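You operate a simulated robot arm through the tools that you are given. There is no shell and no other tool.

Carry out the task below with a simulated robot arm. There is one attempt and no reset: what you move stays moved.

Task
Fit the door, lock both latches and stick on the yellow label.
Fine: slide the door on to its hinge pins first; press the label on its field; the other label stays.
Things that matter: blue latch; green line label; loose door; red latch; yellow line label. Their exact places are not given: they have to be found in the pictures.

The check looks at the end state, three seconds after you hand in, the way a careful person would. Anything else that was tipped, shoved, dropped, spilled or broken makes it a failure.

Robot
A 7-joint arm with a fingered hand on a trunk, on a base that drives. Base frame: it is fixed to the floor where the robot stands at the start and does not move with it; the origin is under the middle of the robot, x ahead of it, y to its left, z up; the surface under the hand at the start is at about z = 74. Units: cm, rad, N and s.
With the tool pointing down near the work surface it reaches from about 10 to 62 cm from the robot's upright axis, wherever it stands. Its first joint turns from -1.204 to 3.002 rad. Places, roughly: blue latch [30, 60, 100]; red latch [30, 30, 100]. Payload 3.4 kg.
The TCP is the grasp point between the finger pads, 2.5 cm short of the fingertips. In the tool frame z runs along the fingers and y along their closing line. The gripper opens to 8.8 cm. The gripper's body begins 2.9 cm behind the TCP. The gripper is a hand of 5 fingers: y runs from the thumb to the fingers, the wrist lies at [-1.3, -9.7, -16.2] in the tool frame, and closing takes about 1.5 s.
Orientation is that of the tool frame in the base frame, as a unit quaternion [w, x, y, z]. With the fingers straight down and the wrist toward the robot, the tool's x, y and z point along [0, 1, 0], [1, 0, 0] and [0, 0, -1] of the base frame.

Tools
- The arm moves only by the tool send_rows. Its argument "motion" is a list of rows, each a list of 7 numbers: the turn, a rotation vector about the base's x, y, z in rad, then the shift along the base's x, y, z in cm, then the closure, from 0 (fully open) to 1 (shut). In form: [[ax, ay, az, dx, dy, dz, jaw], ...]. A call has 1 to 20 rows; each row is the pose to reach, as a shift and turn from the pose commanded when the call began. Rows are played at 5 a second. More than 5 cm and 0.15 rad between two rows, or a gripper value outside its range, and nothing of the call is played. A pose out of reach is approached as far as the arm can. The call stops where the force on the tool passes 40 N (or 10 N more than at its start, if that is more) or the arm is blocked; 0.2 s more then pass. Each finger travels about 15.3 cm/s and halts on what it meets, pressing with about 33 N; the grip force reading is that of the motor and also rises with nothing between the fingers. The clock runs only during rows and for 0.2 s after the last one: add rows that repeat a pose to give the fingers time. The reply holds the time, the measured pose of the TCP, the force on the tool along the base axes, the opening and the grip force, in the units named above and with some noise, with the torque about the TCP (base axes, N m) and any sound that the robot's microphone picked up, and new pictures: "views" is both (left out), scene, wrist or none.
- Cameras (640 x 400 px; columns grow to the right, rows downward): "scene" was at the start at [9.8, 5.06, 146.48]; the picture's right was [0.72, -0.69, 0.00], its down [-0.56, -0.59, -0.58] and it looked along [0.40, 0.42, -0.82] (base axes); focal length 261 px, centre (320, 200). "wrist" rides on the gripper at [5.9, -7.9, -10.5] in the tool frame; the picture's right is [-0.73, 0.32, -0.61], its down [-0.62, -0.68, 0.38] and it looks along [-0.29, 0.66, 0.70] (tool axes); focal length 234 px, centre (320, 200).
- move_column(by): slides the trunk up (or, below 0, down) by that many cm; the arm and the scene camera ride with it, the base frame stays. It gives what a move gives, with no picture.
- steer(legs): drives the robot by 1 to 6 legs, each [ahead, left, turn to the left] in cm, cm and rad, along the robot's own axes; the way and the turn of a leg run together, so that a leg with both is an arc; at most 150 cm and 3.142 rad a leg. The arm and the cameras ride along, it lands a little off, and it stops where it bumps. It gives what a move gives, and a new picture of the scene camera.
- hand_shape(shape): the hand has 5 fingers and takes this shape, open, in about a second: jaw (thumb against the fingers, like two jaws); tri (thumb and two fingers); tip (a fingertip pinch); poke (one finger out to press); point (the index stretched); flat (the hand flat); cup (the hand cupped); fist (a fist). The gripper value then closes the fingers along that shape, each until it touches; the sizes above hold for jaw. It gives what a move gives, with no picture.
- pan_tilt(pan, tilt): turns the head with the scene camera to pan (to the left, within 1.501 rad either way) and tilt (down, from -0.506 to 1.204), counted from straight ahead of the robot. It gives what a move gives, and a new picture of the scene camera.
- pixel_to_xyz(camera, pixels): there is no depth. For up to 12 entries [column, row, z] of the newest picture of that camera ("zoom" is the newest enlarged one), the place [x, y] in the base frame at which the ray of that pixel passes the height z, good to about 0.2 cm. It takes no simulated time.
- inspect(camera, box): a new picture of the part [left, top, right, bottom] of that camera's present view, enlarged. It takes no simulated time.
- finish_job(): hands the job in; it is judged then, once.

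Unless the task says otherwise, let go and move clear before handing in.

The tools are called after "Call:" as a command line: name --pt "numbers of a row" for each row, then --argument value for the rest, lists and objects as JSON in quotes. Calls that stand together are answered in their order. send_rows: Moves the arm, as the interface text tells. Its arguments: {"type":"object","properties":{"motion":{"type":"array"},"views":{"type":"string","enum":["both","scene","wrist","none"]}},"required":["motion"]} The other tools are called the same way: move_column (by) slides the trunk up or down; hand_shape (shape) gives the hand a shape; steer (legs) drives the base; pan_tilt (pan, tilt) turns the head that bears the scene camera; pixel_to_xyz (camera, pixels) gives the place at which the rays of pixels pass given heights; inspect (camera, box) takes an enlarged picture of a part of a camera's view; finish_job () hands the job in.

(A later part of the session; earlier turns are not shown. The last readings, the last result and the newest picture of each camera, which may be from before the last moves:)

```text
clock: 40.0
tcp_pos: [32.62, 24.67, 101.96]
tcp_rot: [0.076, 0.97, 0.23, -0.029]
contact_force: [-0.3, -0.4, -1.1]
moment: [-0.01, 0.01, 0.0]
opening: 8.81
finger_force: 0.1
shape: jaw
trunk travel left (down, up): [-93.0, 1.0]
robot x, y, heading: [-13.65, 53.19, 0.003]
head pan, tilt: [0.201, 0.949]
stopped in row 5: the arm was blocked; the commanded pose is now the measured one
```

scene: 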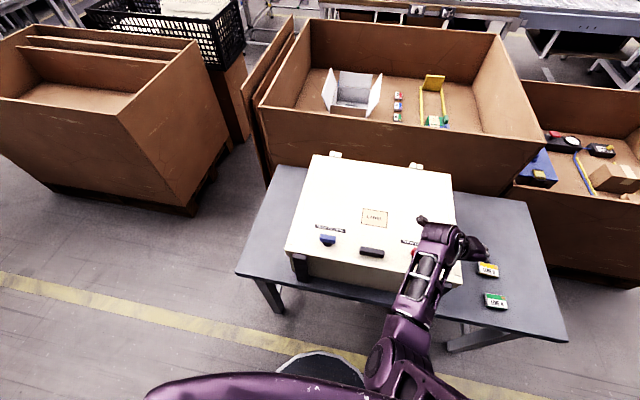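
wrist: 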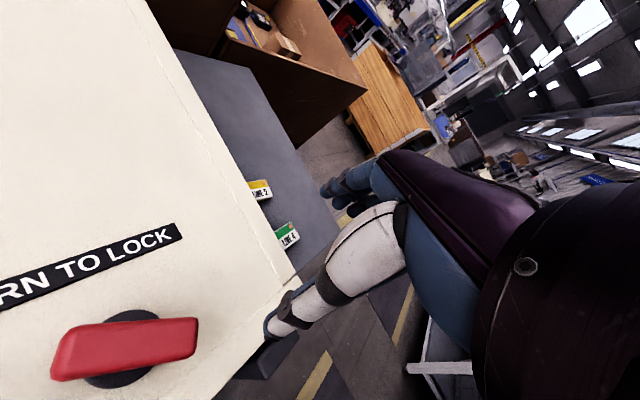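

The wrist stops at about −1.1 rad here; the limit seems to be about −0.65 rad relative to the direction from robot to target. If I turn the robot left so the knob lies further to its right, −1.57 rad should be reachable; first I'll bring the hand back upright.

Call:
send_rows --pt "0.0326 0.0057 0.1208 0.2 1.6 0.4 0" --pt "0.0652 0.0113 0.2416 0.4 3.2 0.8 0" --pt "0.0978 0.017 0.3624 0.6 4.8 1.2 0" --pt "0.1304 0.0226 0.4832 0.8 6.4 1.6 0" --pt "0.163 0.0283 0.604 0.9 8.3 2.5 0" --pt "0.163 0.0283 0.604 0.9 8.3 4 0" --pt "0.163 0.0283 0.604 0.9 8.3 4 0" --views "none"

Call:
steer --legs '[[0, 0, 0.6]]'

```text
clock: 41.6
tcp_pos: [33.15, 31.74, 105.92]
tcp_rot: [0.01, 0.86, 0.511, -0.008]
contact_force: [0.0, 0.0, -0.5]
moment: [0.0, -0.01, 0.01]
opening: 8.81
finger_force: 0.0
shape: jaw
trunk travel left (down, up): [-93.0, 1.0]
robot x, y, heading: [-13.71, 53.08, 0.003]
head pan, tilt: [0.201, 0.949]
```

```text
clock: 43.6
tcp_pos: [37.07, 61.83, 106.08]
tcp_rot: [0.013, 0.674, 0.738, -0.003]
contact_force: [0.2, -0.1, -0.3]
moment: [0.01, 0.0, 0.02]
opening: 8.8
finger_force: 0.1
shape: jaw
trunk travel left (down, up): [-93.0, 1.0]
robot x, y, heading: [-14.11, 52.92, 0.595]
head pan, tilt: [0.201, 0.949]
```

scene: 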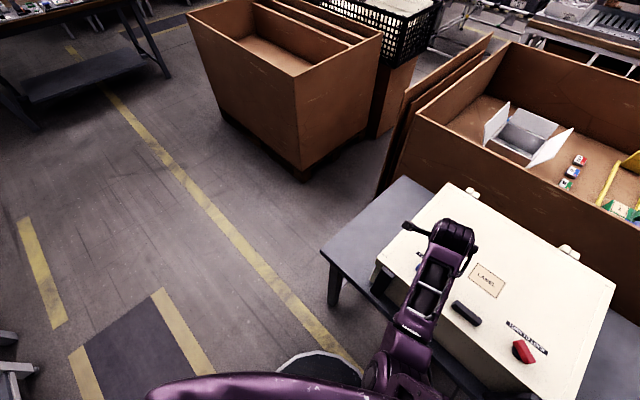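

The robot turned to heading 0.595. I'll re-aim the head at the box and bring the hand back above the red knob at yaw −0.5.

Call:
send_rows --pt "0.0037 0.0012 -0.0843 -0.5 -4.1 0 0" --pt "0.0074 0.0023 -0.1687 -1 -8.2 0 0" --pt "0.0111 0.0035 -0.253 -1.5 -12.3 0 0" --pt "0.0147 0.0046 -0.3374 -2 -16.4 -0.5 0" --pt "0.0184 0.0058 -0.4217 -2.5 -20.5 -1 0" --pt "0.0221 0.0069 -0.5061 -3 -24.6 -1.5 0" --pt "0.0258 0.0081 -0.5904 -3.57 -28.85 -2 0" --pt "0.0258 0.0081 -0.5904 -3.57 -28.85 -4.5 0" --pt "0.0258 0.0081 -0.5904 -3.57 -28.85 -4.5 0" --views "wrist"

Call:
pan_tilt --pan -0.4 --tilt 0.95

```text
clock: 45.6
tcp_pos: [33.55, 33.03, 101.69]
tcp_rot: [0.0, 0.86, 0.51, 0.0]
contact_force: [0.5, 0.3, 0.4]
moment: [0.03, -0.01, -0.02]
opening: 8.77
finger_force: 0.0
shape: jaw
trunk travel left (down, up): [-93.0, 1.0]
robot x, y, heading: [-13.55, 52.99, 0.599]
head pan, tilt: [0.201, 0.949]
```

wrist: 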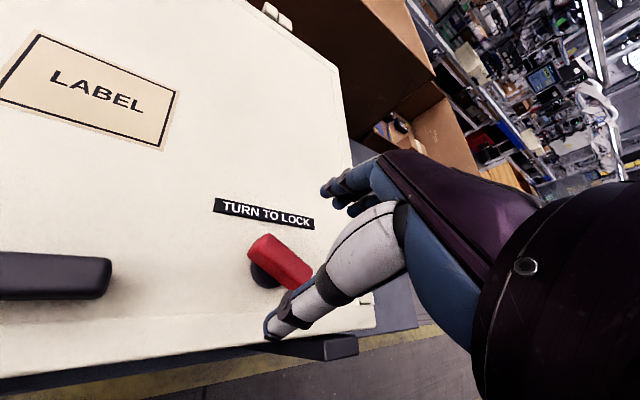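

```text
clock: 46.6
tcp_pos: [33.6, 33.11, 101.54]
tcp_rot: [0.0, 0.86, 0.511, 0.0]
contact_force: [-0.6, -1.1, -0.1]
moment: [0.0, -0.06, -0.01]
opening: 8.83
finger_force: 0.0
shape: jaw
trunk travel left (down, up): [-93.0, 1.0]
robot x, y, heading: [-13.72, 52.72, 0.598]
head pan, tilt: [-0.4, 0.949]
```

scene: 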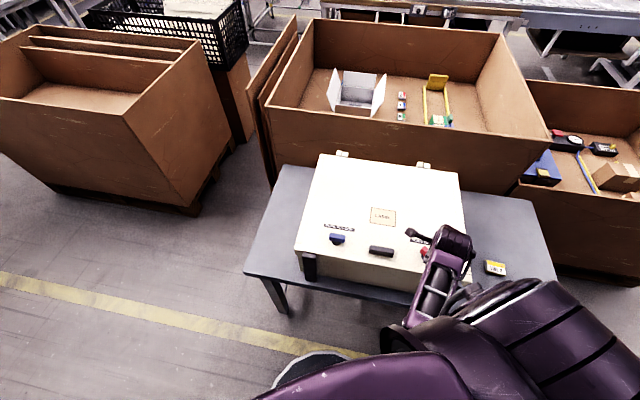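

Reach is good in this stance. I'll test again in free air whether the hand can turn to −1.6 rad here.

Call:
send_rows --pt "0 0 -0.14 0 0 0 0" --pt "0 0 -0.28 0 0 0 0" --pt "0 0 -0.42 0 0 0 0" --pt "0 0 -0.56 0 0 0 0" --pt "0 0 -0.7 0 0 0 0" --pt "0 0 -0.84 0 0 0 0" --pt "0 0 -0.98 0 0 0 0" --pt "0 0 -1.1 0 0 0 0" --pt "0 0 -1.1 0 0 0 0" --views "scene"

```text
clock: 48.6
tcp_pos: [33.6, 33.07, 101.62]
tcp_rot: [-0.001, 1.0, -0.015, 0.0]
contact_force: [0.0, 0.4, -0.1]
moment: [0.01, -0.02, -0.01]
opening: 8.81
finger_force: 0.0
shape: jaw
trunk travel left (down, up): [-93.0, 1.0]
robot x, y, heading: [-13.69, 53.03, 0.593]
head pan, tilt: [-0.4, 0.949]
```

scene: 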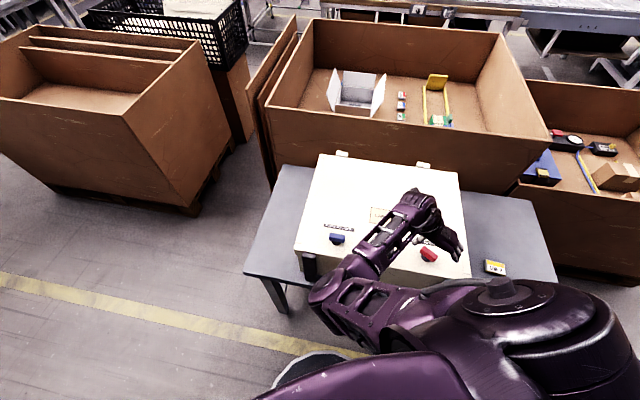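

The hand reaches −1.6 rad cleanly here. I'll check that the elbow (about 330,290) stays clear of the box when lower.

Call:
pixel_to_xyz --camera "scene" --pixels '[[330, 290, 125], [330, 290, 115], [330, 290, 105], [310, 260, 96], [310, 278, 80], [380, 250, 96]]'

Call:
inspect --camera "scene" --box '[280, 170, 500, 360]'

```text
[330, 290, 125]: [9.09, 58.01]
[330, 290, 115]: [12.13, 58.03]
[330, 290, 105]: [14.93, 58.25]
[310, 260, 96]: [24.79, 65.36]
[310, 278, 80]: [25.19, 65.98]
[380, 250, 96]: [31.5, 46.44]
```

```text
2.11 times, centred on (390, 265) of scene
```

zoom: 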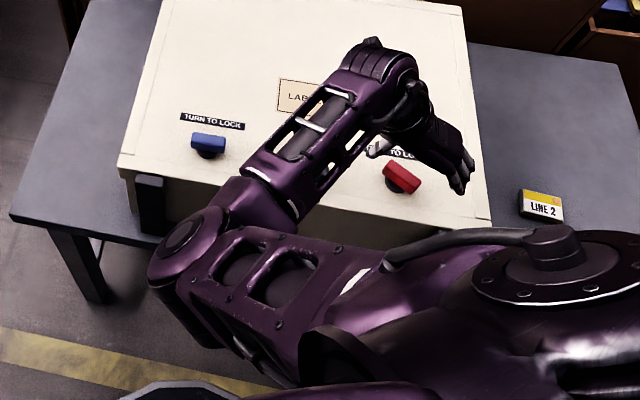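

The elbow stays at x≈12, well in front of the box. I'll turn back to −0.53 rad, descend over the red knob and view it.

Call:
send_rows --pt "0 0 0.14 0 0 0 0" --pt "0 0 0.28 0 0 0 0" --pt "0 0 0.42 0 0 0 0" --pt "0 0 0.56 0 0 0 0" --pt "0 0 0.7 0 0 0 0" --pt "0 0 0.84 0 0 0 0" --pt "0 0 0.98 0 0 0 0" --pt "0 0 1.07 -0.05 -0.1 -1.5 0" --pt "0 0 1.07 -0.05 -0.1 -3 0" --pt "0 0 1.07 -0.05 -0.1 -4.1 0" --pt "0 0 1.07 -0.05 -0.1 -4.1 0" --views "wrist"

Call:
inspect --camera "wrist" --box '[200, 130, 440, 340]'

```text
clock: 51.0
tcp_pos: [33.57, 32.8, 97.55]
tcp_rot: [0.0, 0.867, 0.498, 0.0]
contact_force: [-0.1, -0.8, 0.5]
moment: [-0.02, 0.01, 0.0]
opening: 8.82
finger_force: 0.1
shape: jaw
trunk travel left (down, up): [-93.0, 1.0]
robot x, y, heading: [-13.88, 53.46, 0.595]
head pan, tilt: [-0.4, 0.949]
```

wrist: 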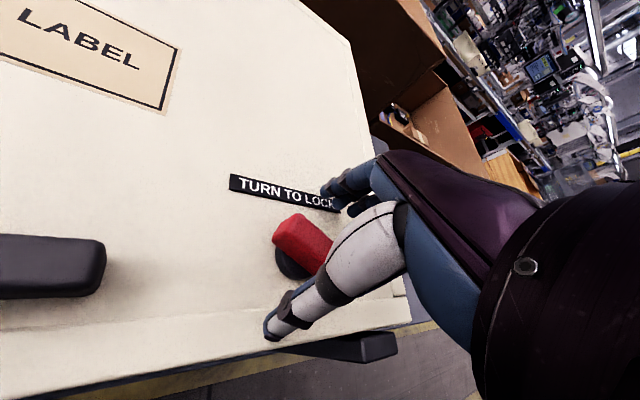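

```text
1.90 times, centred on (320, 235) of wrist
```

zoom: 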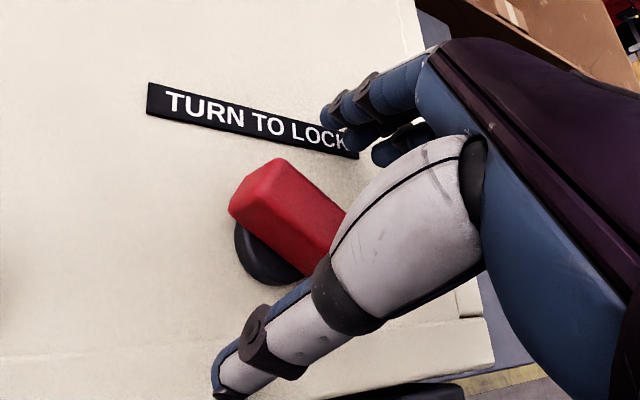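

The knob sits between thumb and fingers just as in the first grip. I'll close and turn clockwise in steps.

Call:
send_rows --pt "0 0 0 0 0.1 -0.1 0.3" --pt "0 0 0 0 0.1 -0.1 0.6" --pt "0 0 0 0 0.1 -0.1 0.8" --pt "0 0 0 0 0.1 -0.1 1.0" --pt "0 0 0 0 0.1 -0.1 1.0" --pt "0 0 0 0 0.1 -0.1 1.0" --pt "0 0 0 0 0.1 -0.1 1.0" --pt "0 0 0 0 0.1 -0.1 1.0" --pt "0 0 -0.1 0 0.1 -0.1 1.0" --pt "0 0 -0.2 0 0.1 -0.1 1.0" --pt "0 0 -0.3 0 0.1 -0.1 1.0" --pt "0 0 -0.3 0 0.1 -0.1 1.0" --views "wrist"

Call:
inspect --camera "wrist" --box '[200, 130, 440, 340]'

```text
clock: 53.6
tcp_pos: [33.54, 32.77, 97.65]
tcp_rot: [0.005, 0.932, 0.362, -0.001]
contact_force: [-9.7, 12.9, 0.3]
moment: [0.33, 0.24, 0.03]
opening: 1.18
finger_force: 32.8
shape: jaw
trunk travel left (down, up): [-93.0, 1.0]
robot x, y, heading: [-13.51, 53.05, 0.597]
head pan, tilt: [-0.4, 0.949]
```

wrist: 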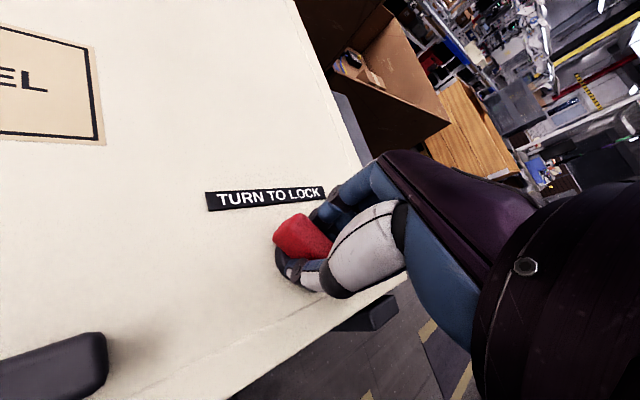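

```text
1.90 times, centred on (320, 235) of wrist
```

zoom: 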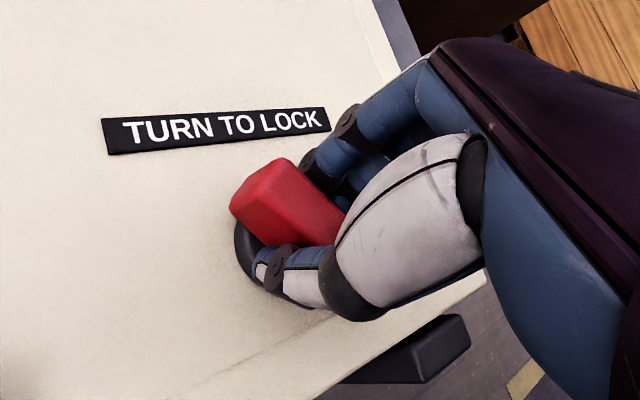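

The knob follows well. Some force (−10, +13 N) builds up, so I'll ease the hand that way while turning another 0.4 rad.

Call:
send_rows --pt "0 0 -0.1 -0.1 0.1 0 1.0" --pt "0 0 -0.2 -0.15 0.15 0 1.0" --pt "0 0 -0.3 -0.15 0.2 0 1.0" --pt "0 0 -0.4 -0.15 0.2 0 1.0" --pt "0 0 -0.4 -0.15 0.2 0 1.0" --views "wrist"

Call:
inspect --camera "wrist" --box '[200, 130, 440, 340]'

```text
clock: 54.3
tcp_pos: [33.48, 31.58, 98.26]
tcp_rot: [0.019, 0.965, 0.262, -0.003]
contact_force: [-14.2, 31.7, -4.7]
moment: [0.57, 0.26, 0.05]
opening: 1.34
finger_force: 33.1
shape: jaw
trunk travel left (down, up): [-93.0, 1.0]
robot x, y, heading: [-13.55, 53.16, 0.6]
head pan, tilt: [-0.4, 0.949]
stopped in row 3: the force on the tool passed its limit at 41 N (the readings are from after the stop); the commanded pose is now the measured one
```

wrist: 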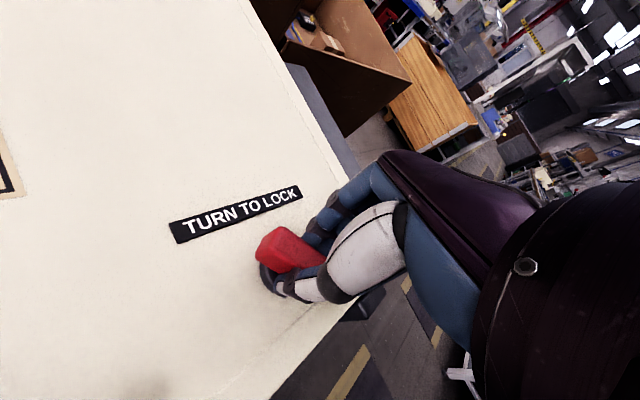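

```text
1.90 times, centred on (320, 235) of wrist
```

zoom: 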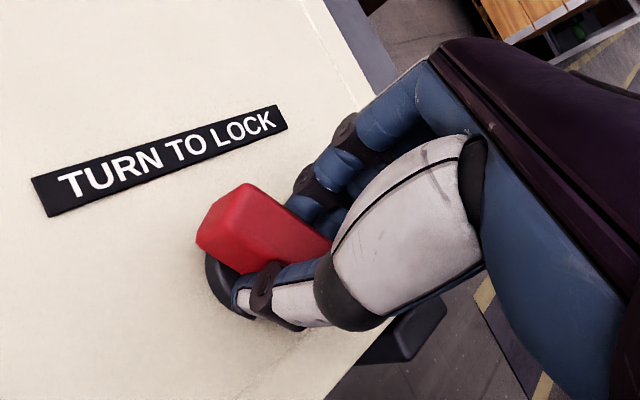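

The hand drifted toward −y again around −1.0 rad, probably because the elbow swings from right to left there. I'll release, lift, turn to −1.6 in free air so the elbow settles left, and then regrip from that side.

Call:
send_rows --pt "0 0 0 0 0 0 0.8" --pt "0 0 0 0 0 0 0.6" --pt "0 0 0 0 0 0 0.4" --pt "0 0 0 0 0 0 0.2" --pt "0 0 0 0 0 0 0" --pt "0 0 0 0 0 0 0" --views "both"

```text
clock: 55.7
tcp_pos: [33.62, 30.69, 98.08]
tcp_rot: [0.023, 0.965, 0.26, -0.004]
contact_force: [0.2, 1.2, -0.3]
moment: [-0.01, 0.0, 0.03]
opening: 8.8
finger_force: 0.0
shape: jaw
trunk travel left (down, up): [-93.0, 1.0]
robot x, y, heading: [-13.95, 52.99, 0.601]
head pan, tilt: [-0.4, 0.949]
```

scene: 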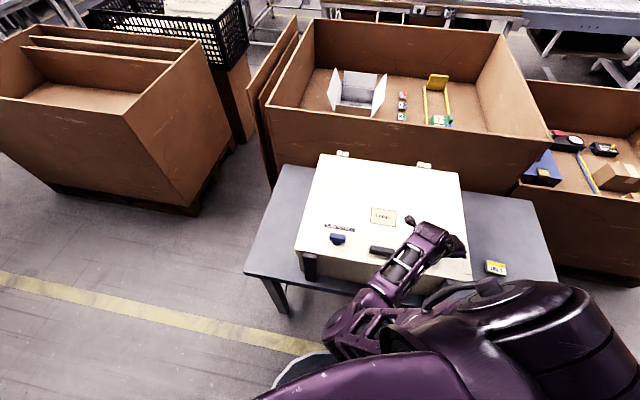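
wrist: 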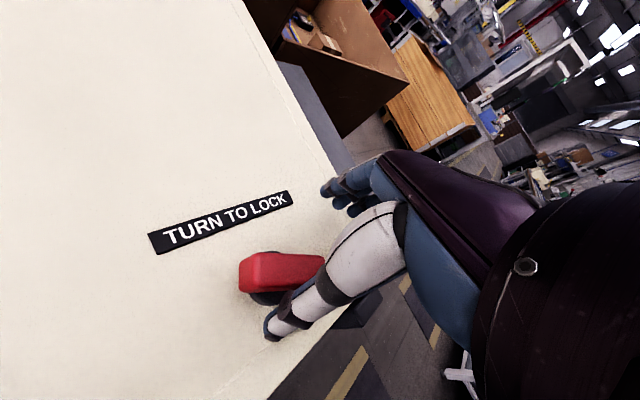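

The knob fell back to about −0.5 rad. I'll lift first, then turn the free hand to −1.6 rad to settle the elbow on the left.

Call:
send_rows --pt "0 0 0 0 0 1.5 0" --pt "0 0 0 0 0 4 0" --pt "0 0 0 0 0 6 0" --pt "0 0 0 0 0 6 0" --views "none"

Call:
send_rows --pt "0 0 -0.14 0 0.5 0 0" --pt "0 0 -0.28 0 1 0 0" --pt "0 0 -0.42 0 1.5 0 0" --pt "0 0 -0.56 0 2 0 0" --pt "0 0 -0.56 0 2 0 0" --pt "0 0 -0.56 0 2 0 0" --views "scene"

```text
clock: 56.7
tcp_pos: [33.74, 30.03, 104.47]
tcp_rot: [0.028, 0.966, 0.258, -0.004]
contact_force: [0.6, -0.2, 0.3]
moment: [-0.01, -0.01, -0.01]
opening: 8.78
finger_force: 0.1
shape: jaw
trunk travel left (down, up): [-93.0, 1.0]
robot x, y, heading: [-13.5, 52.9, 0.599]
head pan, tilt: [-0.4, 0.949]
```

```text
clock: 58.1
tcp_pos: [33.68, 32.84, 104.16]
tcp_rot: [0.019, 1.0, -0.017, -0.009]
contact_force: [-0.1, 0.0, 0.2]
moment: [-0.01, 0.0, 0.03]
opening: 8.82
finger_force: 0.0
shape: jaw
trunk travel left (down, up): [-93.0, 1.0]
robot x, y, heading: [-13.69, 52.83, 0.6]
head pan, tilt: [-0.4, 0.949]
```

scene: 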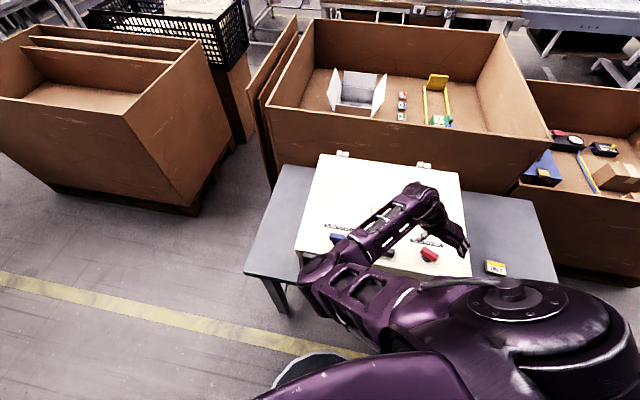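

The hand is at −1.6 rad with the elbow on the left. I'll rotate slowly back to −1.0 and see whether the elbow stays there.

Call:
send_rows --pt "0.0084 -0.0013 0.1209 0 0 -0.5 0" --pt "0.0168 -0.0027 0.2418 0 0.1 -1 0" --pt "0.0252 -0.004 0.3628 -0.1 0.1 -1.5 0" --pt "0.0336 -0.0053 0.4837 -0.1 0.1 -2 0" --pt "0.042 -0.0067 0.6046 -0.15 0.15 -2 0" --pt "0.042 -0.0067 0.6046 -0.15 0.15 -2 0" --pt "0.042 -0.0067 0.6046 -0.15 0.15 -2 0" --views "both"

```text
clock: 59.9
tcp_pos: [36.74, 31.91, 105.1]
tcp_rot: [0.015, 0.962, 0.271, 0.038]
contact_force: [-0.8, 0.6, -0.4]
moment: [0.01, -0.01, -0.03]
opening: 8.82
finger_force: 0.1
shape: jaw
trunk travel left (down, up): [-93.0, 1.0]
robot x, y, heading: [-14.18, 53.19, 0.6]
head pan, tilt: [-0.4, 0.949]
stopped in row 7: the arm was blocked; the commanded pose is now the measured one
```

scene: 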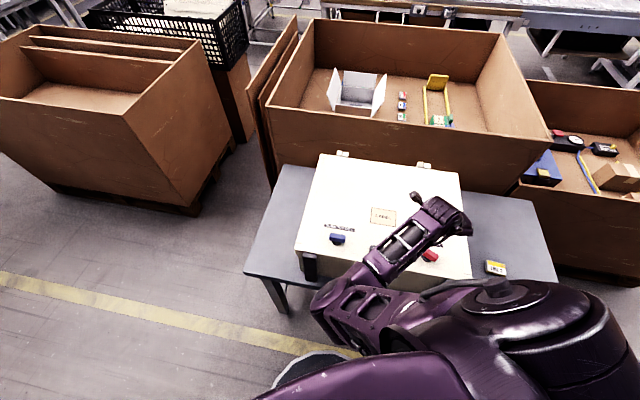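
wrist: 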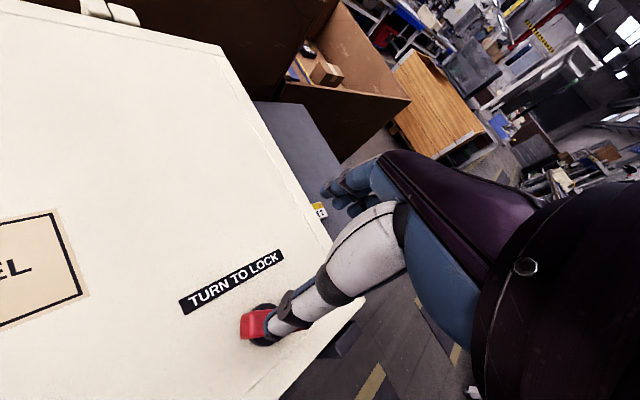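

There is an elbow-flip zone near −1.0 rad in this stance: elbow-right works above it and elbow-left below. So I'll turn the knob in two grips — first elbow-right to about −0.93 rad, then regrip elbow-left. I'm returning to −0.55 rad over the knob.

Call:
send_rows --pt "-0.0028 0.0205 0.1179 -0.8 0.3 0 0" --pt "-0.0056 0.0409 0.2358 -1.6 0.6 -0.6 0" --pt "-0.0083 0.0614 0.3536 -2.4 0.9 -1.2 0" --pt "-0.0111 0.0818 0.4715 -3.24 1.09 -2.6 0" --pt "-0.0111 0.0818 0.4715 -3.24 1.09 -2.6 0" --pt "-0.0111 0.0818 0.4715 -3.24 1.09 -2.6 0" --views "wrist"

```text
clock: 61.3
tcp_pos: [33.37, 33.28, 102.15]
tcp_rot: [-0.002, 0.872, 0.489, -0.001]
contact_force: [-0.2, -0.4, -0.1]
moment: [-0.01, 0.01, 0.0]
opening: 8.8
finger_force: 0.0
shape: jaw
trunk travel left (down, up): [-93.0, 1.0]
robot x, y, heading: [-13.77, 53.22, 0.6]
head pan, tilt: [-0.4, 0.949]
```

wrist: 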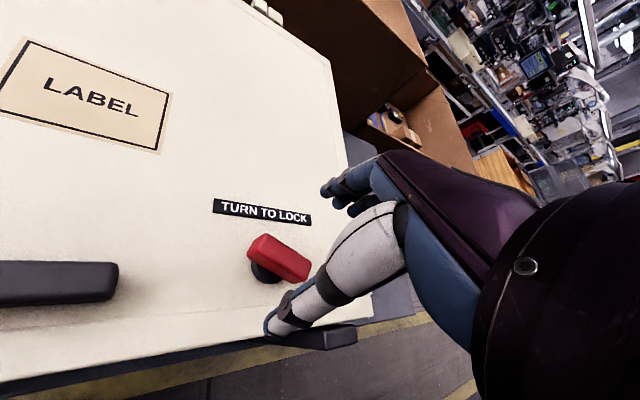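

The knob is a bit less turned than the hand (roughly −0.4 rad), so I'll align, descend to z≈97.45 and close.

Call:
send_rows --pt "0 0 0.08 0.1 -0.25 -1.5 0" --pt "0 0 0.08 0.1 -0.25 -3 0" --pt "0 0 0.08 0.1 -0.25 -4.2 0" --pt "0 0 0.08 0.1 -0.25 -4.7 0" --pt "0 0 0.08 0.1 -0.25 -4.7 0.3" --pt "0 0 0.08 0.1 -0.25 -4.7 0.6" --pt "0 0 0.08 0.1 -0.25 -4.7 0.8" --pt "0 0 0.08 0.1 -0.25 -4.7 1" --pt "0 0 0.08 0.1 -0.25 -4.7 1" --pt "0 0 0.08 0.1 -0.25 -4.7 1" --pt "0 0 0.08 0.1 -0.25 -4.7 1" --pt "0 0 0.08 0.1 -0.25 -4.7 1" --views "wrist"

Call:
inspect --camera "wrist" --box '[200, 130, 440, 340]'

```text
clock: 63.9
tcp_pos: [33.36, 32.83, 97.63]
tcp_rot: [-0.001, 0.852, 0.523, -0.001]
contact_force: [-4.2, 0.9, -0.4]
moment: [0.03, 0.08, 0.04]
opening: 1.19
finger_force: 32.5
shape: jaw
trunk travel left (down, up): [-93.0, 1.0]
robot x, y, heading: [-13.81, 52.95, 0.599]
head pan, tilt: [-0.4, 0.949]
```

wrist: 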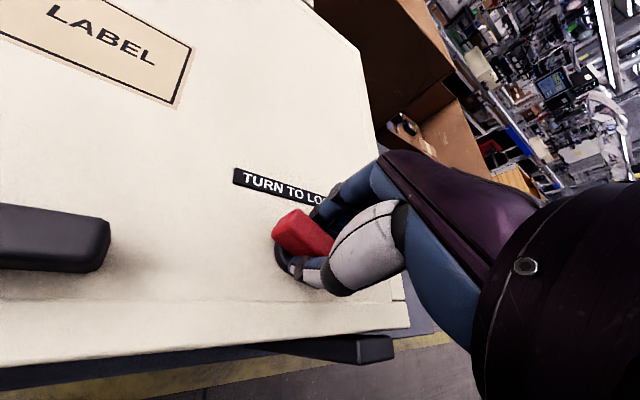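

```text
1.90 times, centred on (320, 235) of wrist
```

zoom: 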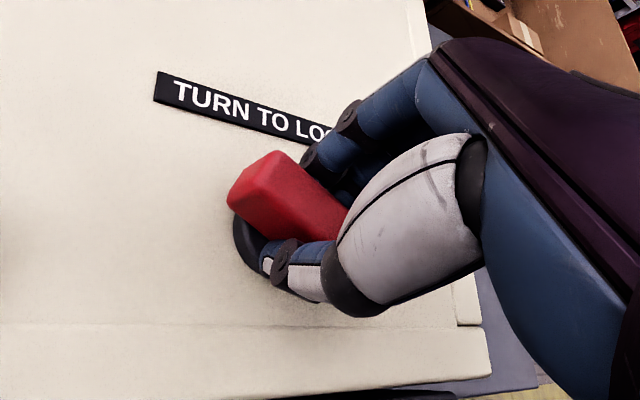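

The grip is good with little side force. I'll turn gently to about −0.9 rad, stopping short of the elbow-flip zone.

Call:
send_rows --pt "0 0 -0.08 0 0.03 0 1" --pt "0 0 -0.16 -0.03 0.06 0 1" --pt "0 0 -0.24 -0.06 0.1 0 1" --pt "0 0 -0.32 -0.1 0.13 0 1" --pt "0 0 -0.4 -0.1 0.15 0 1" --pt "0 0 -0.4 -0.1 0.15 0 1" --views "wrist"

Call:
inspect --camera "wrist" --box '[200, 130, 440, 340]'

```text
clock: 65.3
tcp_pos: [33.18, 31.91, 98.35]
tcp_rot: [0.017, 0.94, 0.341, -0.006]
contact_force: [-12.8, 29.5, -7.9]
moment: [0.59, 0.23, 0.1]
opening: 1.22
finger_force: 32.5
shape: jaw
trunk travel left (down, up): [-93.0, 1.0]
robot x, y, heading: [-13.88, 53.56, 0.595]
head pan, tilt: [-0.4, 0.949]
```

wrist: 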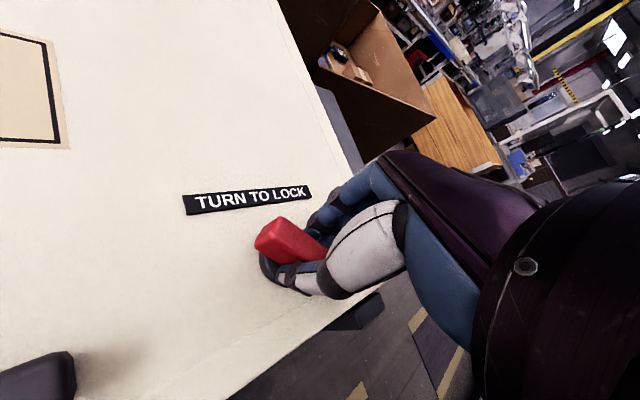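

```text
1.90 times, centred on (320, 235) of wrist
```

zoom: 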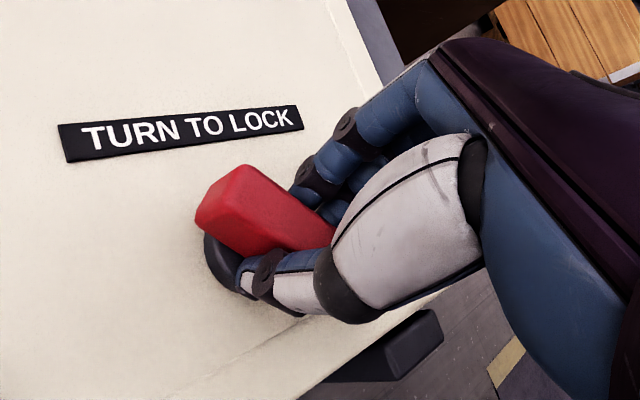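

The drift starts already near −0.87 rad in this stance, so I'll release and lift. The knob turns easily, so next I'll grip it with the elbow on the left at a steeper hand angle and let the closing jaws align it.

Call:
send_rows --pt "0 0 0 0 0 0 0.8" --pt "0 0 0 0 0 0 0.6" --pt "0 0 0 0 0 0 0.4" --pt "0 0 0 0 0 0 0.2" --pt "0 0 0 0 0 0 0" --pt "0 0 0 0 0 0 0" --pt "0 0 0 0 0 2 0" --pt "0 0 0 0 0 5 0" --pt "0 0 0 0 0 8 0" --views "both"

```text
clock: 67.3
tcp_pos: [33.5, 31.29, 106.31]
tcp_rot: [0.018, 0.941, 0.338, -0.005]
contact_force: [0.3, 0.0, 0.4]
moment: [-0.03, 0.0, 0.0]
opening: 8.8
finger_force: 0.1
shape: jaw
trunk travel left (down, up): [-93.0, 1.0]
robot x, y, heading: [-14.15, 52.77, 0.597]
head pan, tilt: [-0.4, 0.949]
```

scene: 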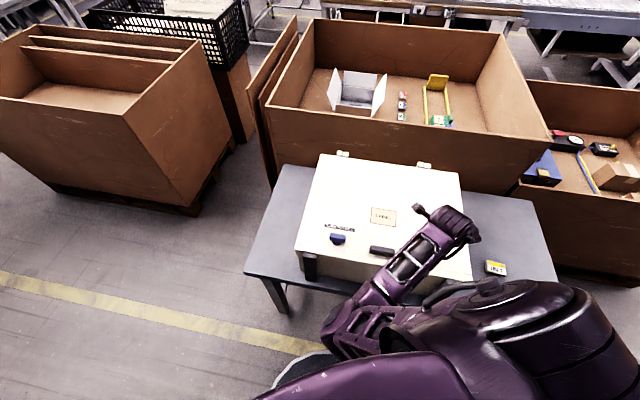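
wrist: 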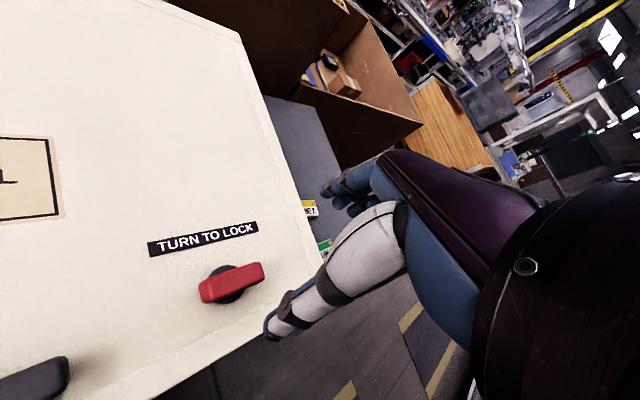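

The latch has fallen back close to its start angle. I'll move the robot to the right-hand side of the knobs, where the elbow-left posture should cover the whole turn without flipping.

Call:
steer --legs '[[0, 0, -0.6], [4, -40, 0]]'

Call:
pan_tilt --pan 0.7 --tilt 0.95

```text
clock: 71.5
tcp_pos: [17.88, -31.48, 106.69]
tcp_rot: [0.018, 0.999, 0.048, -0.002]
contact_force: [-0.3, 0.5, -0.2]
moment: [-0.06, 0.01, 0.0]
opening: 8.79
finger_force: 0.1
shape: jaw
trunk travel left (down, up): [-93.0, 1.0]
robot x, y, heading: [-9.56, 12.98, 0.007]
head pan, tilt: [-0.4, 0.949]
```

scene: 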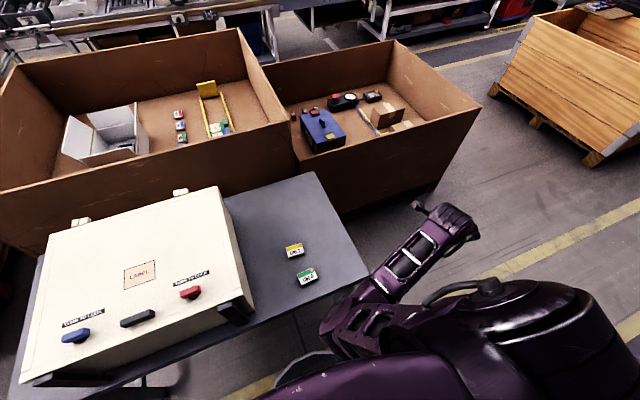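

```text
clock: 72.8
tcp_pos: [17.68, -31.81, 106.69]
tcp_rot: [0.018, 0.999, 0.047, -0.002]
contact_force: [0.7, -1.1, 0.9]
moment: [0.02, 0.0, -0.01]
opening: 8.79
finger_force: 0.0
shape: jaw
trunk travel left (down, up): [-93.0, 1.0]
robot x, y, heading: [-9.92, 12.79, 0.001]
head pan, tilt: [0.7, 0.949]
```

scene: 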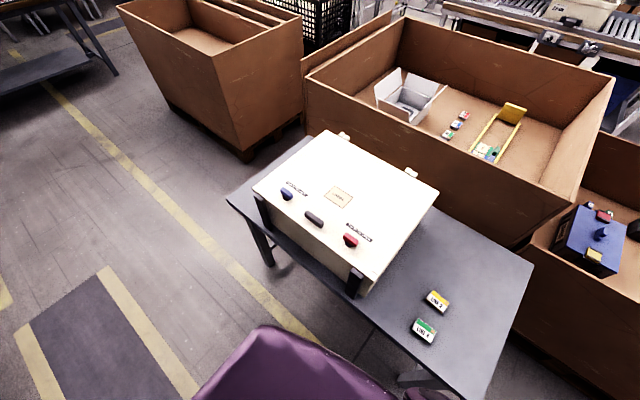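

The whole box is now unobstructed. I'll check the red knob's angle and the hinges.

Call:
inspect --camera "scene" --box '[325, 215, 385, 260]'

Call:
inspect --camera "scene" --box '[330, 120, 430, 190]'

Call:
pixel_to_xyz --camera "scene" --pixels '[[351, 241, 96], [286.5, 194, 96], [331, 196, 93.4], [339, 186, 93.4], [353, 197, 93.4], [345, 208, 93.4], [437, 301, 75.5], [424, 330, 75.5]]'

```text
8.89 times, centred on (355, 238) of scene
```

zoom: 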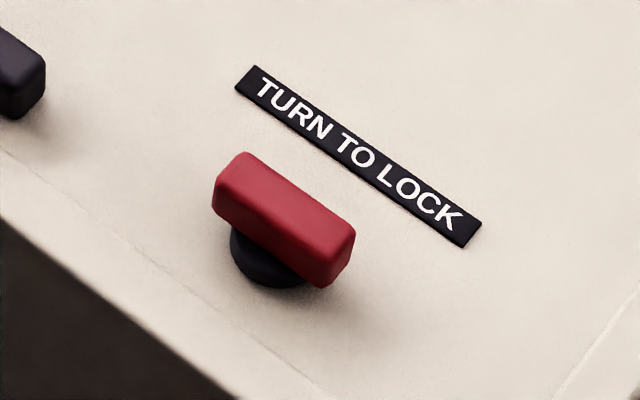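

```text
5.71 times, centred on (380, 155) of scene
```

zoom: 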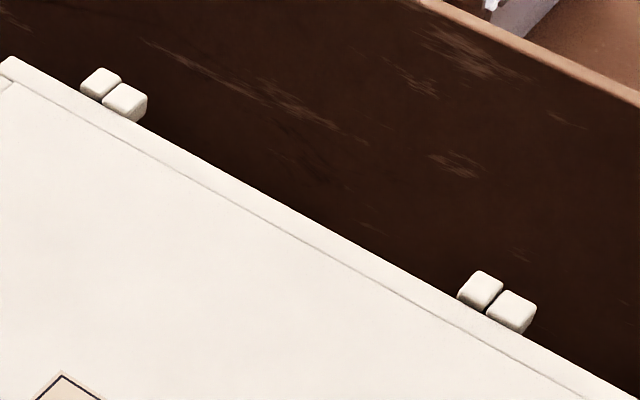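

```text
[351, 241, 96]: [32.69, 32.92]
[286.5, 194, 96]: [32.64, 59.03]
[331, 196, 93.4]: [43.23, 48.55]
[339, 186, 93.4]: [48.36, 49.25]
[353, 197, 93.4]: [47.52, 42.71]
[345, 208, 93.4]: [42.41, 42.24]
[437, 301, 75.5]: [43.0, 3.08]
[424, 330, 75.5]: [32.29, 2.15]
```

The red knob is back at its start angle (parallel to its strip) and both hinges are still seated. I'll bring the hand over toward the red knob while it's free, staying high.

Call:
send_rows --pt "0 0 0 1 4 0 0" --pt "0 0 0 2 8 0 0" --pt "0 0 0 3 12 0 0" --pt "0 0 0 4 16 0 0" --pt "0 0 0 5 20 0 0" --pt "0 0 0 6 24 0 0" --pt "0 0 0 7 28 0 0" --pt "0 0 0 8 32 0 0" --pt "0 0 0 9 36 0 0" --pt "0 0 0 10 40 0 0" --pt "0 0 0 11 44 0 0" --pt "0 0 0 12 48 0 0" --pt "0 0 0 12.5 52 0 0" --pt "0 0 0 13 56 0 0" --pt "0 0 0 13.5 60 0 0" --pt "0 0 0 14 62 0 0" --views "both"

```text
clock: 73.4
tcp_pos: [19.11, -31.01, 110.77]
tcp_rot: [0.093, 0.995, 0.03, 0.002]
contact_force: [0.0, -0.4, -0.1]
moment: [0.0, 0.0, 0.02]
opening: 8.81
finger_force: 0.0
shape: jaw
trunk travel left (down, up): [-93.0, 1.0]
robot x, y, heading: [-9.65, 13.08, 0.003]
head pan, tilt: [0.7, 0.949]
stopped in row 2: the arm was blocked; the commanded pose is now the measured one
```

scene: 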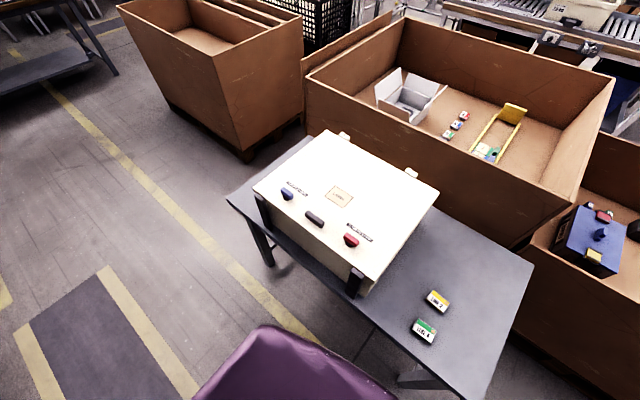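
wrist: 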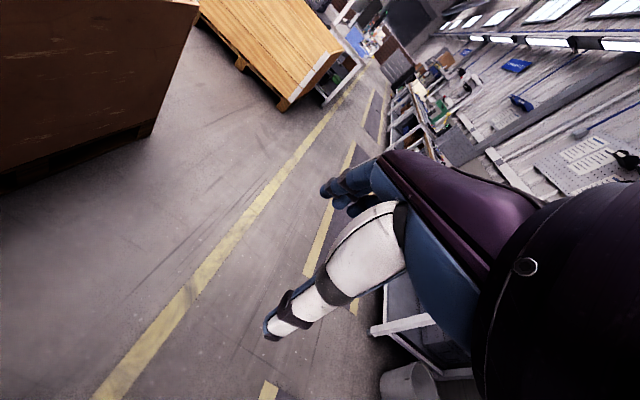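

The wrist cannot cross that zone here, so I'll change method: push the knob around with one fingertip, which needs no large wrist turn (the hinge pins hold the door in x, and it is seated in +y). I'll drive to y≈35, and look at the "poke" hand shape.

Call:
steer --legs '[[0, 22, 0]]'

Call:
hand_shape --shape "poke"

Call:
inspect --camera "wrist" --box '[200, 100, 480, 360]'

```text
clock: 75.1
tcp_pos: [19.05, -9.06, 110.75]
tcp_rot: [0.092, 0.995, 0.029, 0.002]
contact_force: [-0.1, 0.1, 0.0]
moment: [0.02, 0.0, -0.01]
opening: 8.76
finger_force: 0.1
shape: jaw
trunk travel left (down, up): [-93.0, 1.0]
robot x, y, heading: [-9.77, 34.98, 0.004]
head pan, tilt: [0.7, 0.949]
```

scene: 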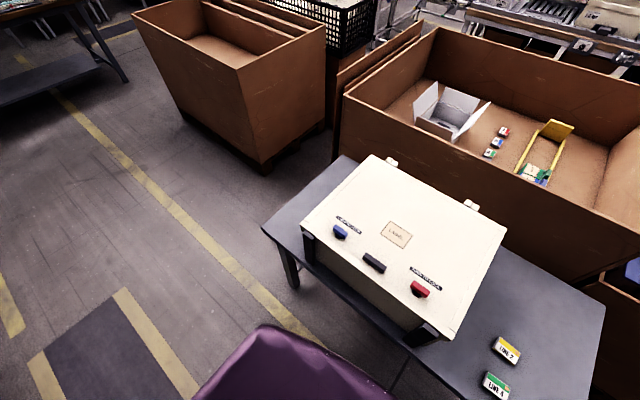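

```text
clock: 76.0
tcp_pos: [19.03, -9.0, 110.76]
tcp_rot: [0.094, 0.995, 0.03, 0.002]
contact_force: [0.5, -0.1, 0.3]
moment: [-0.01, 0.0, 0.0]
opening: 0.0
finger_force: 0.1
shape: poke
trunk travel left (down, up): [-93.0, 1.0]
robot x, y, heading: [-9.78, 35.24, 0.003]
head pan, tilt: [0.7, 0.949]
```

```text
1.54 times, centred on (340, 230) of wrist
```

zoom: 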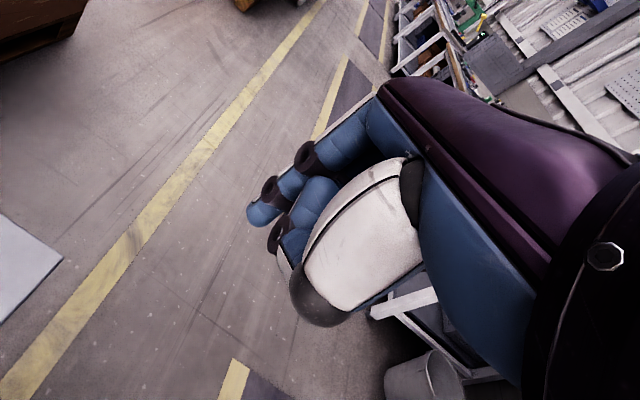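

The poke finger's tip shows at about wrist pixel (293,238), near the grasp point. I'll bring the hand back to yaw 0 on the way toward the red knob.

Call:
send_rows --pt "0.0131 0.0136 0.1369 1 2.6 0 0" --pt "0.0261 0.0272 0.2737 2 5.2 0 0" --pt "0.0392 0.0409 0.4106 3 7.8 0 0" --pt "0.0522 0.0545 0.5474 4 10.4 0 0" --pt "0.0653 0.0681 0.6843 5 13 0 0" --pt "0.0783 0.0817 0.8211 6 15.6 0 0" --pt "0.0914 0.0953 0.958 7 18.2 0 0" --pt "0.1044 0.1089 1.0948 8 20.8 0 0" --pt "0.1175 0.1226 1.2317 9 23.4 -1 0" --pt "0.1305 0.1362 1.3685 10 26 -2 0" --pt "0.1436 0.1498 1.5054 11 29 -3 0" --pt "0.1436 0.1498 1.5054 11 29 -3 0" --views "both"

```text
clock: 76.9
tcp_pos: [22.48, -5.66, 114.49]
tcp_rot: [0.143, 0.959, 0.244, -0.012]
contact_force: [-0.6, -0.6, -0.8]
moment: [-0.03, -0.01, 0.01]
opening: 0.0
finger_force: 0.1
shape: poke
trunk travel left (down, up): [-93.0, 1.0]
robot x, y, heading: [-9.94, 34.91, 0.005]
head pan, tilt: [0.7, 0.949]
stopped in row 4: the arm was blocked; the commanded pose is now the measured one
```

scene: 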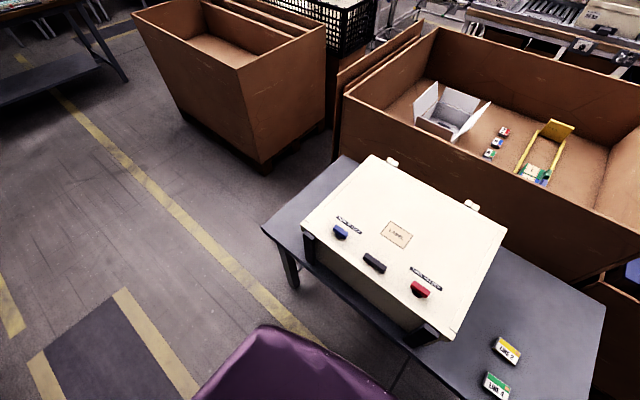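
wrist: 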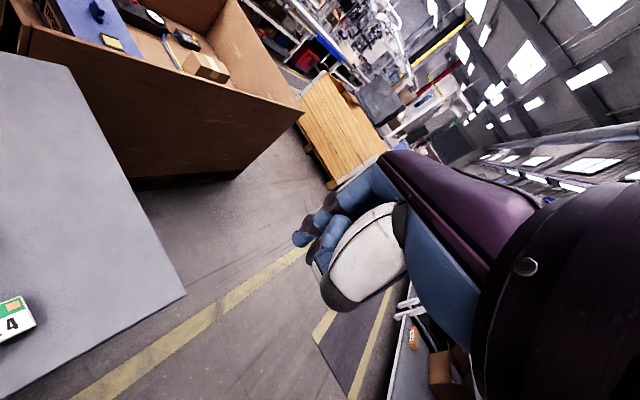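

The arm is pinched against a limit again, because it moved sideways before turning enough. I'll untwist the wrist first, while moving outward and slightly lower.

Call:
send_rows --pt "0.0525 0.0255 0.1137 1 0 -1 0" --pt "0.105 0.051 0.2274 2 0 -2 0" --pt "0.1576 0.0766 0.341 3 1 -3 0" --pt "0.2101 0.1021 0.4547 4 2 -4 0" --pt "0.2626 0.1276 0.5684 6 3 -5 0" --pt "0.2626 0.1276 0.5684 6 3 -6 0" --pt "0.2626 0.1276 0.5684 6 3 -6 0" --views "scene"

```text
clock: 78.5
tcp_pos: [28.48, -2.58, 108.5]
tcp_rot: [-0.002, 0.86, 0.51, -0.001]
contact_force: [-0.6, 0.5, -0.6]
moment: [-0.01, -0.02, 0.01]
opening: 0.01
finger_force: 0.1
shape: poke
trunk travel left (down, up): [-93.0, 1.0]
robot x, y, heading: [-9.62, 35.28, 0.004]
head pan, tilt: [0.7, 0.949]
```

scene: 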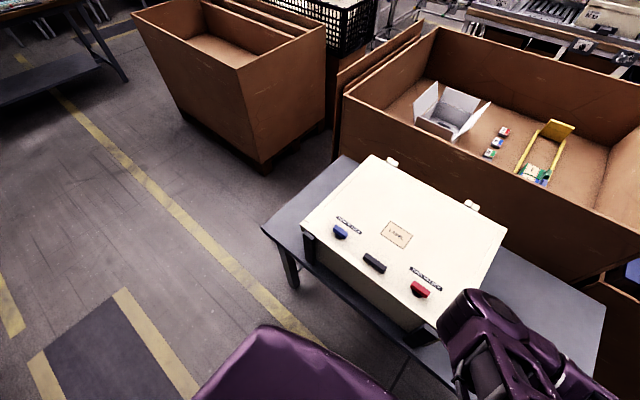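

That freed it. Now I'll go to above the red knob's start point for pushing, with the hand at yaw 0.

Call:
send_rows --pt "0 0 0.07 0.8 4 0 0" --pt "0 0 0.14 1.6 8 0 0" --pt "0 0 0.21 2.4 12 0 0" --pt "0 0 0.28 3.2 16 -0.5 0" --pt "0 0 0.35 4 20 -1 0" --pt "0 0 0.42 4.8 24 -2 0" --pt "0 0 0.5 5.6 28 -3 0" --pt "0 0 0.5 6.5 31.5 -5 0" --pt "0 0 0.5 6.5 31.5 -6.5 0" --pt "0 0 0.5 6.5 31.5 -6.5 0" --views "both"

Call:
inspect --camera "wrist" --box '[180, 150, 420, 360]'

```text
clock: 80.7
tcp_pos: [39.38, 18.57, 99.1]
tcp_rot: [-0.001, 0.707, 0.707, -0.001]
contact_force: [0.2, -0.5, 0.2]
moment: [-0.01, 0.0, 0.0]
opening: 0.0
finger_force: 0.0
shape: poke
out of reach, approached as far as the arm can: row 4, 5, 6, 7, 8, 9, 10
trunk travel left (down, up): [-93.0, 1.0]
robot x, y, heading: [-10.07, 35.03, 0.007]
head pan, tilt: [0.7, 0.949]
```

scene: 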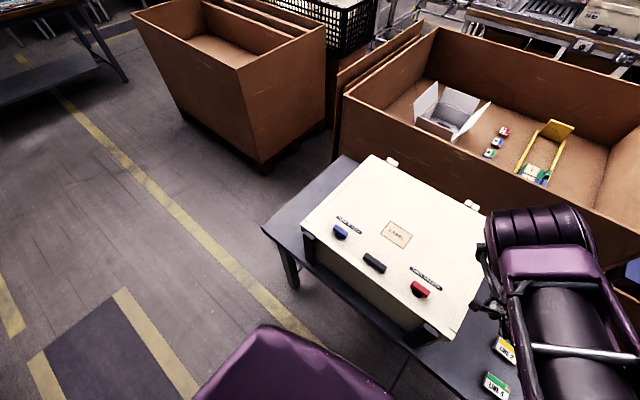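
wrist: 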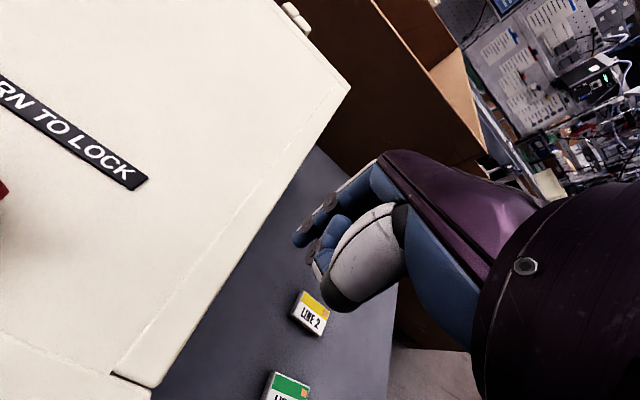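

```text
1.90 times, centred on (300, 255) of wrist
```

zoom: 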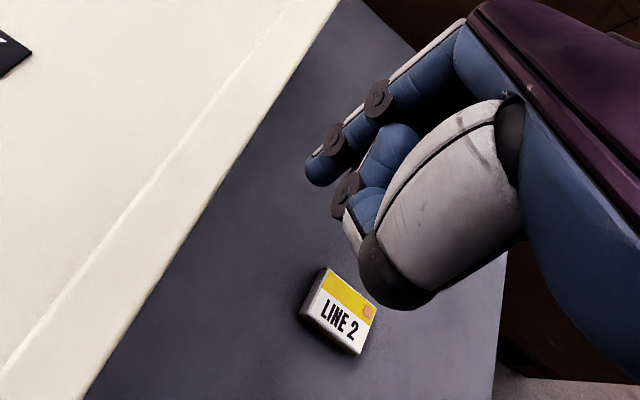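

The arm stopped short at (39.4, 18.6, 99), just right of the box, touching nothing. I'll lift a bit, give the hand a small clockwise turn to leave the limit, and then approach the knob.

Call:
send_rows --pt "0 0 -0.1 0 0 1 0" --pt "0 0 -0.2 0 0 3 0" --pt "0 0 -0.3 -0.5 1 4 0" --pt "0 0 -0.3 -1 3 4.5 0" --pt "0 0 -0.3 -2 6 4.5 0" --pt "0 0 -0.3 -3 9 4 0" --pt "0 0 -0.3 -4.2 11 3 0" --pt "0 0 -0.3 -4.2 11 3 0" --views "both"

Call:
inspect --camera "wrist" --box '[180, 150, 420, 360]'

```text
clock: 82.5
tcp_pos: [36.29, 14.69, 98.22]
tcp_rot: [-0.001, 0.804, 0.594, -0.002]
contact_force: [0.4, 0.0, 0.4]
moment: [-0.03, -0.01, -0.04]
opening: 0.01
finger_force: 0.0
shape: poke
out of reach, approached as far as the arm can: row 1, 2, 3, 4, 5, 6, 7, 8
trunk travel left (down, up): [-93.0, 1.0]
robot x, y, heading: [-9.65, 34.75, 0.008]
head pan, tilt: [0.7, 0.949]
```

scene: 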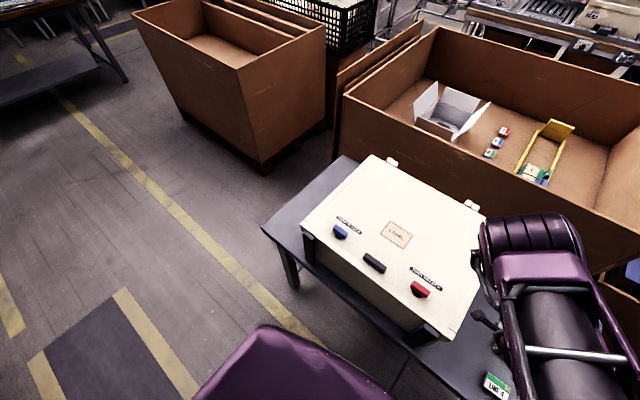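
wrist: 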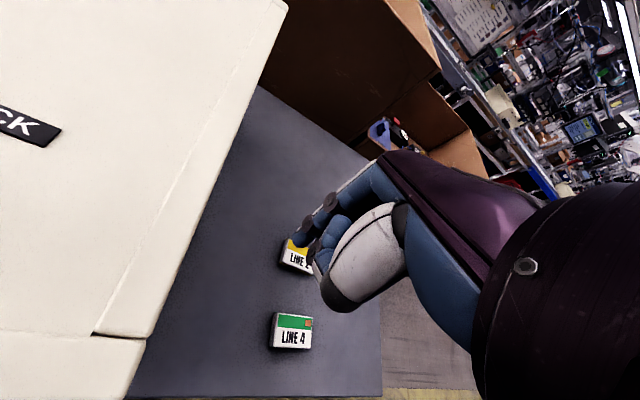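

```text
1.90 times, centred on (300, 255) of wrist
```

zoom: 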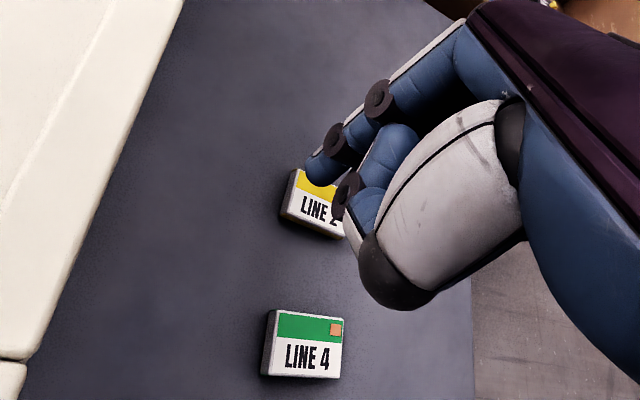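

This arm posture refuses to go further toward the box from here. A stance that worked earlier was the robot at about (−13.6, 53.2) with hand yaw −0.5, so I'll first retract to the clear pose, then drive there.

Call:
send_rows --pt "0 0 -0.05 -1 -3 1 0" --pt "0 0 -0.1 -2 -6 2.5 0" --pt "0 0 -0.15 -3.5 -9 4.5 0" --pt "0 0 -0.2 -5 -12 6.5 0" --pt "0 0 -0.2 -6.5 -15 8.5 0" --pt "0 0 -0.2 -7.8 -17.3 10.3 0" --pt "0 0 -0.2 -7.8 -17.3 10.3 0" --views "none"

```text
clock: 84.1
tcp_pos: [28.59, -2.71, 108.56]
tcp_rot: [0.0, 0.86, 0.51, 0.0]
contact_force: [0.0, 0.7, 0.2]
moment: [0.02, 0.0, 0.0]
opening: 0.0
finger_force: 0.1
shape: poke
trunk travel left (down, up): [-93.0, 1.0]
robot x, y, heading: [-9.55, 35.33, 0.006]
head pan, tilt: [0.7, 0.949]
```

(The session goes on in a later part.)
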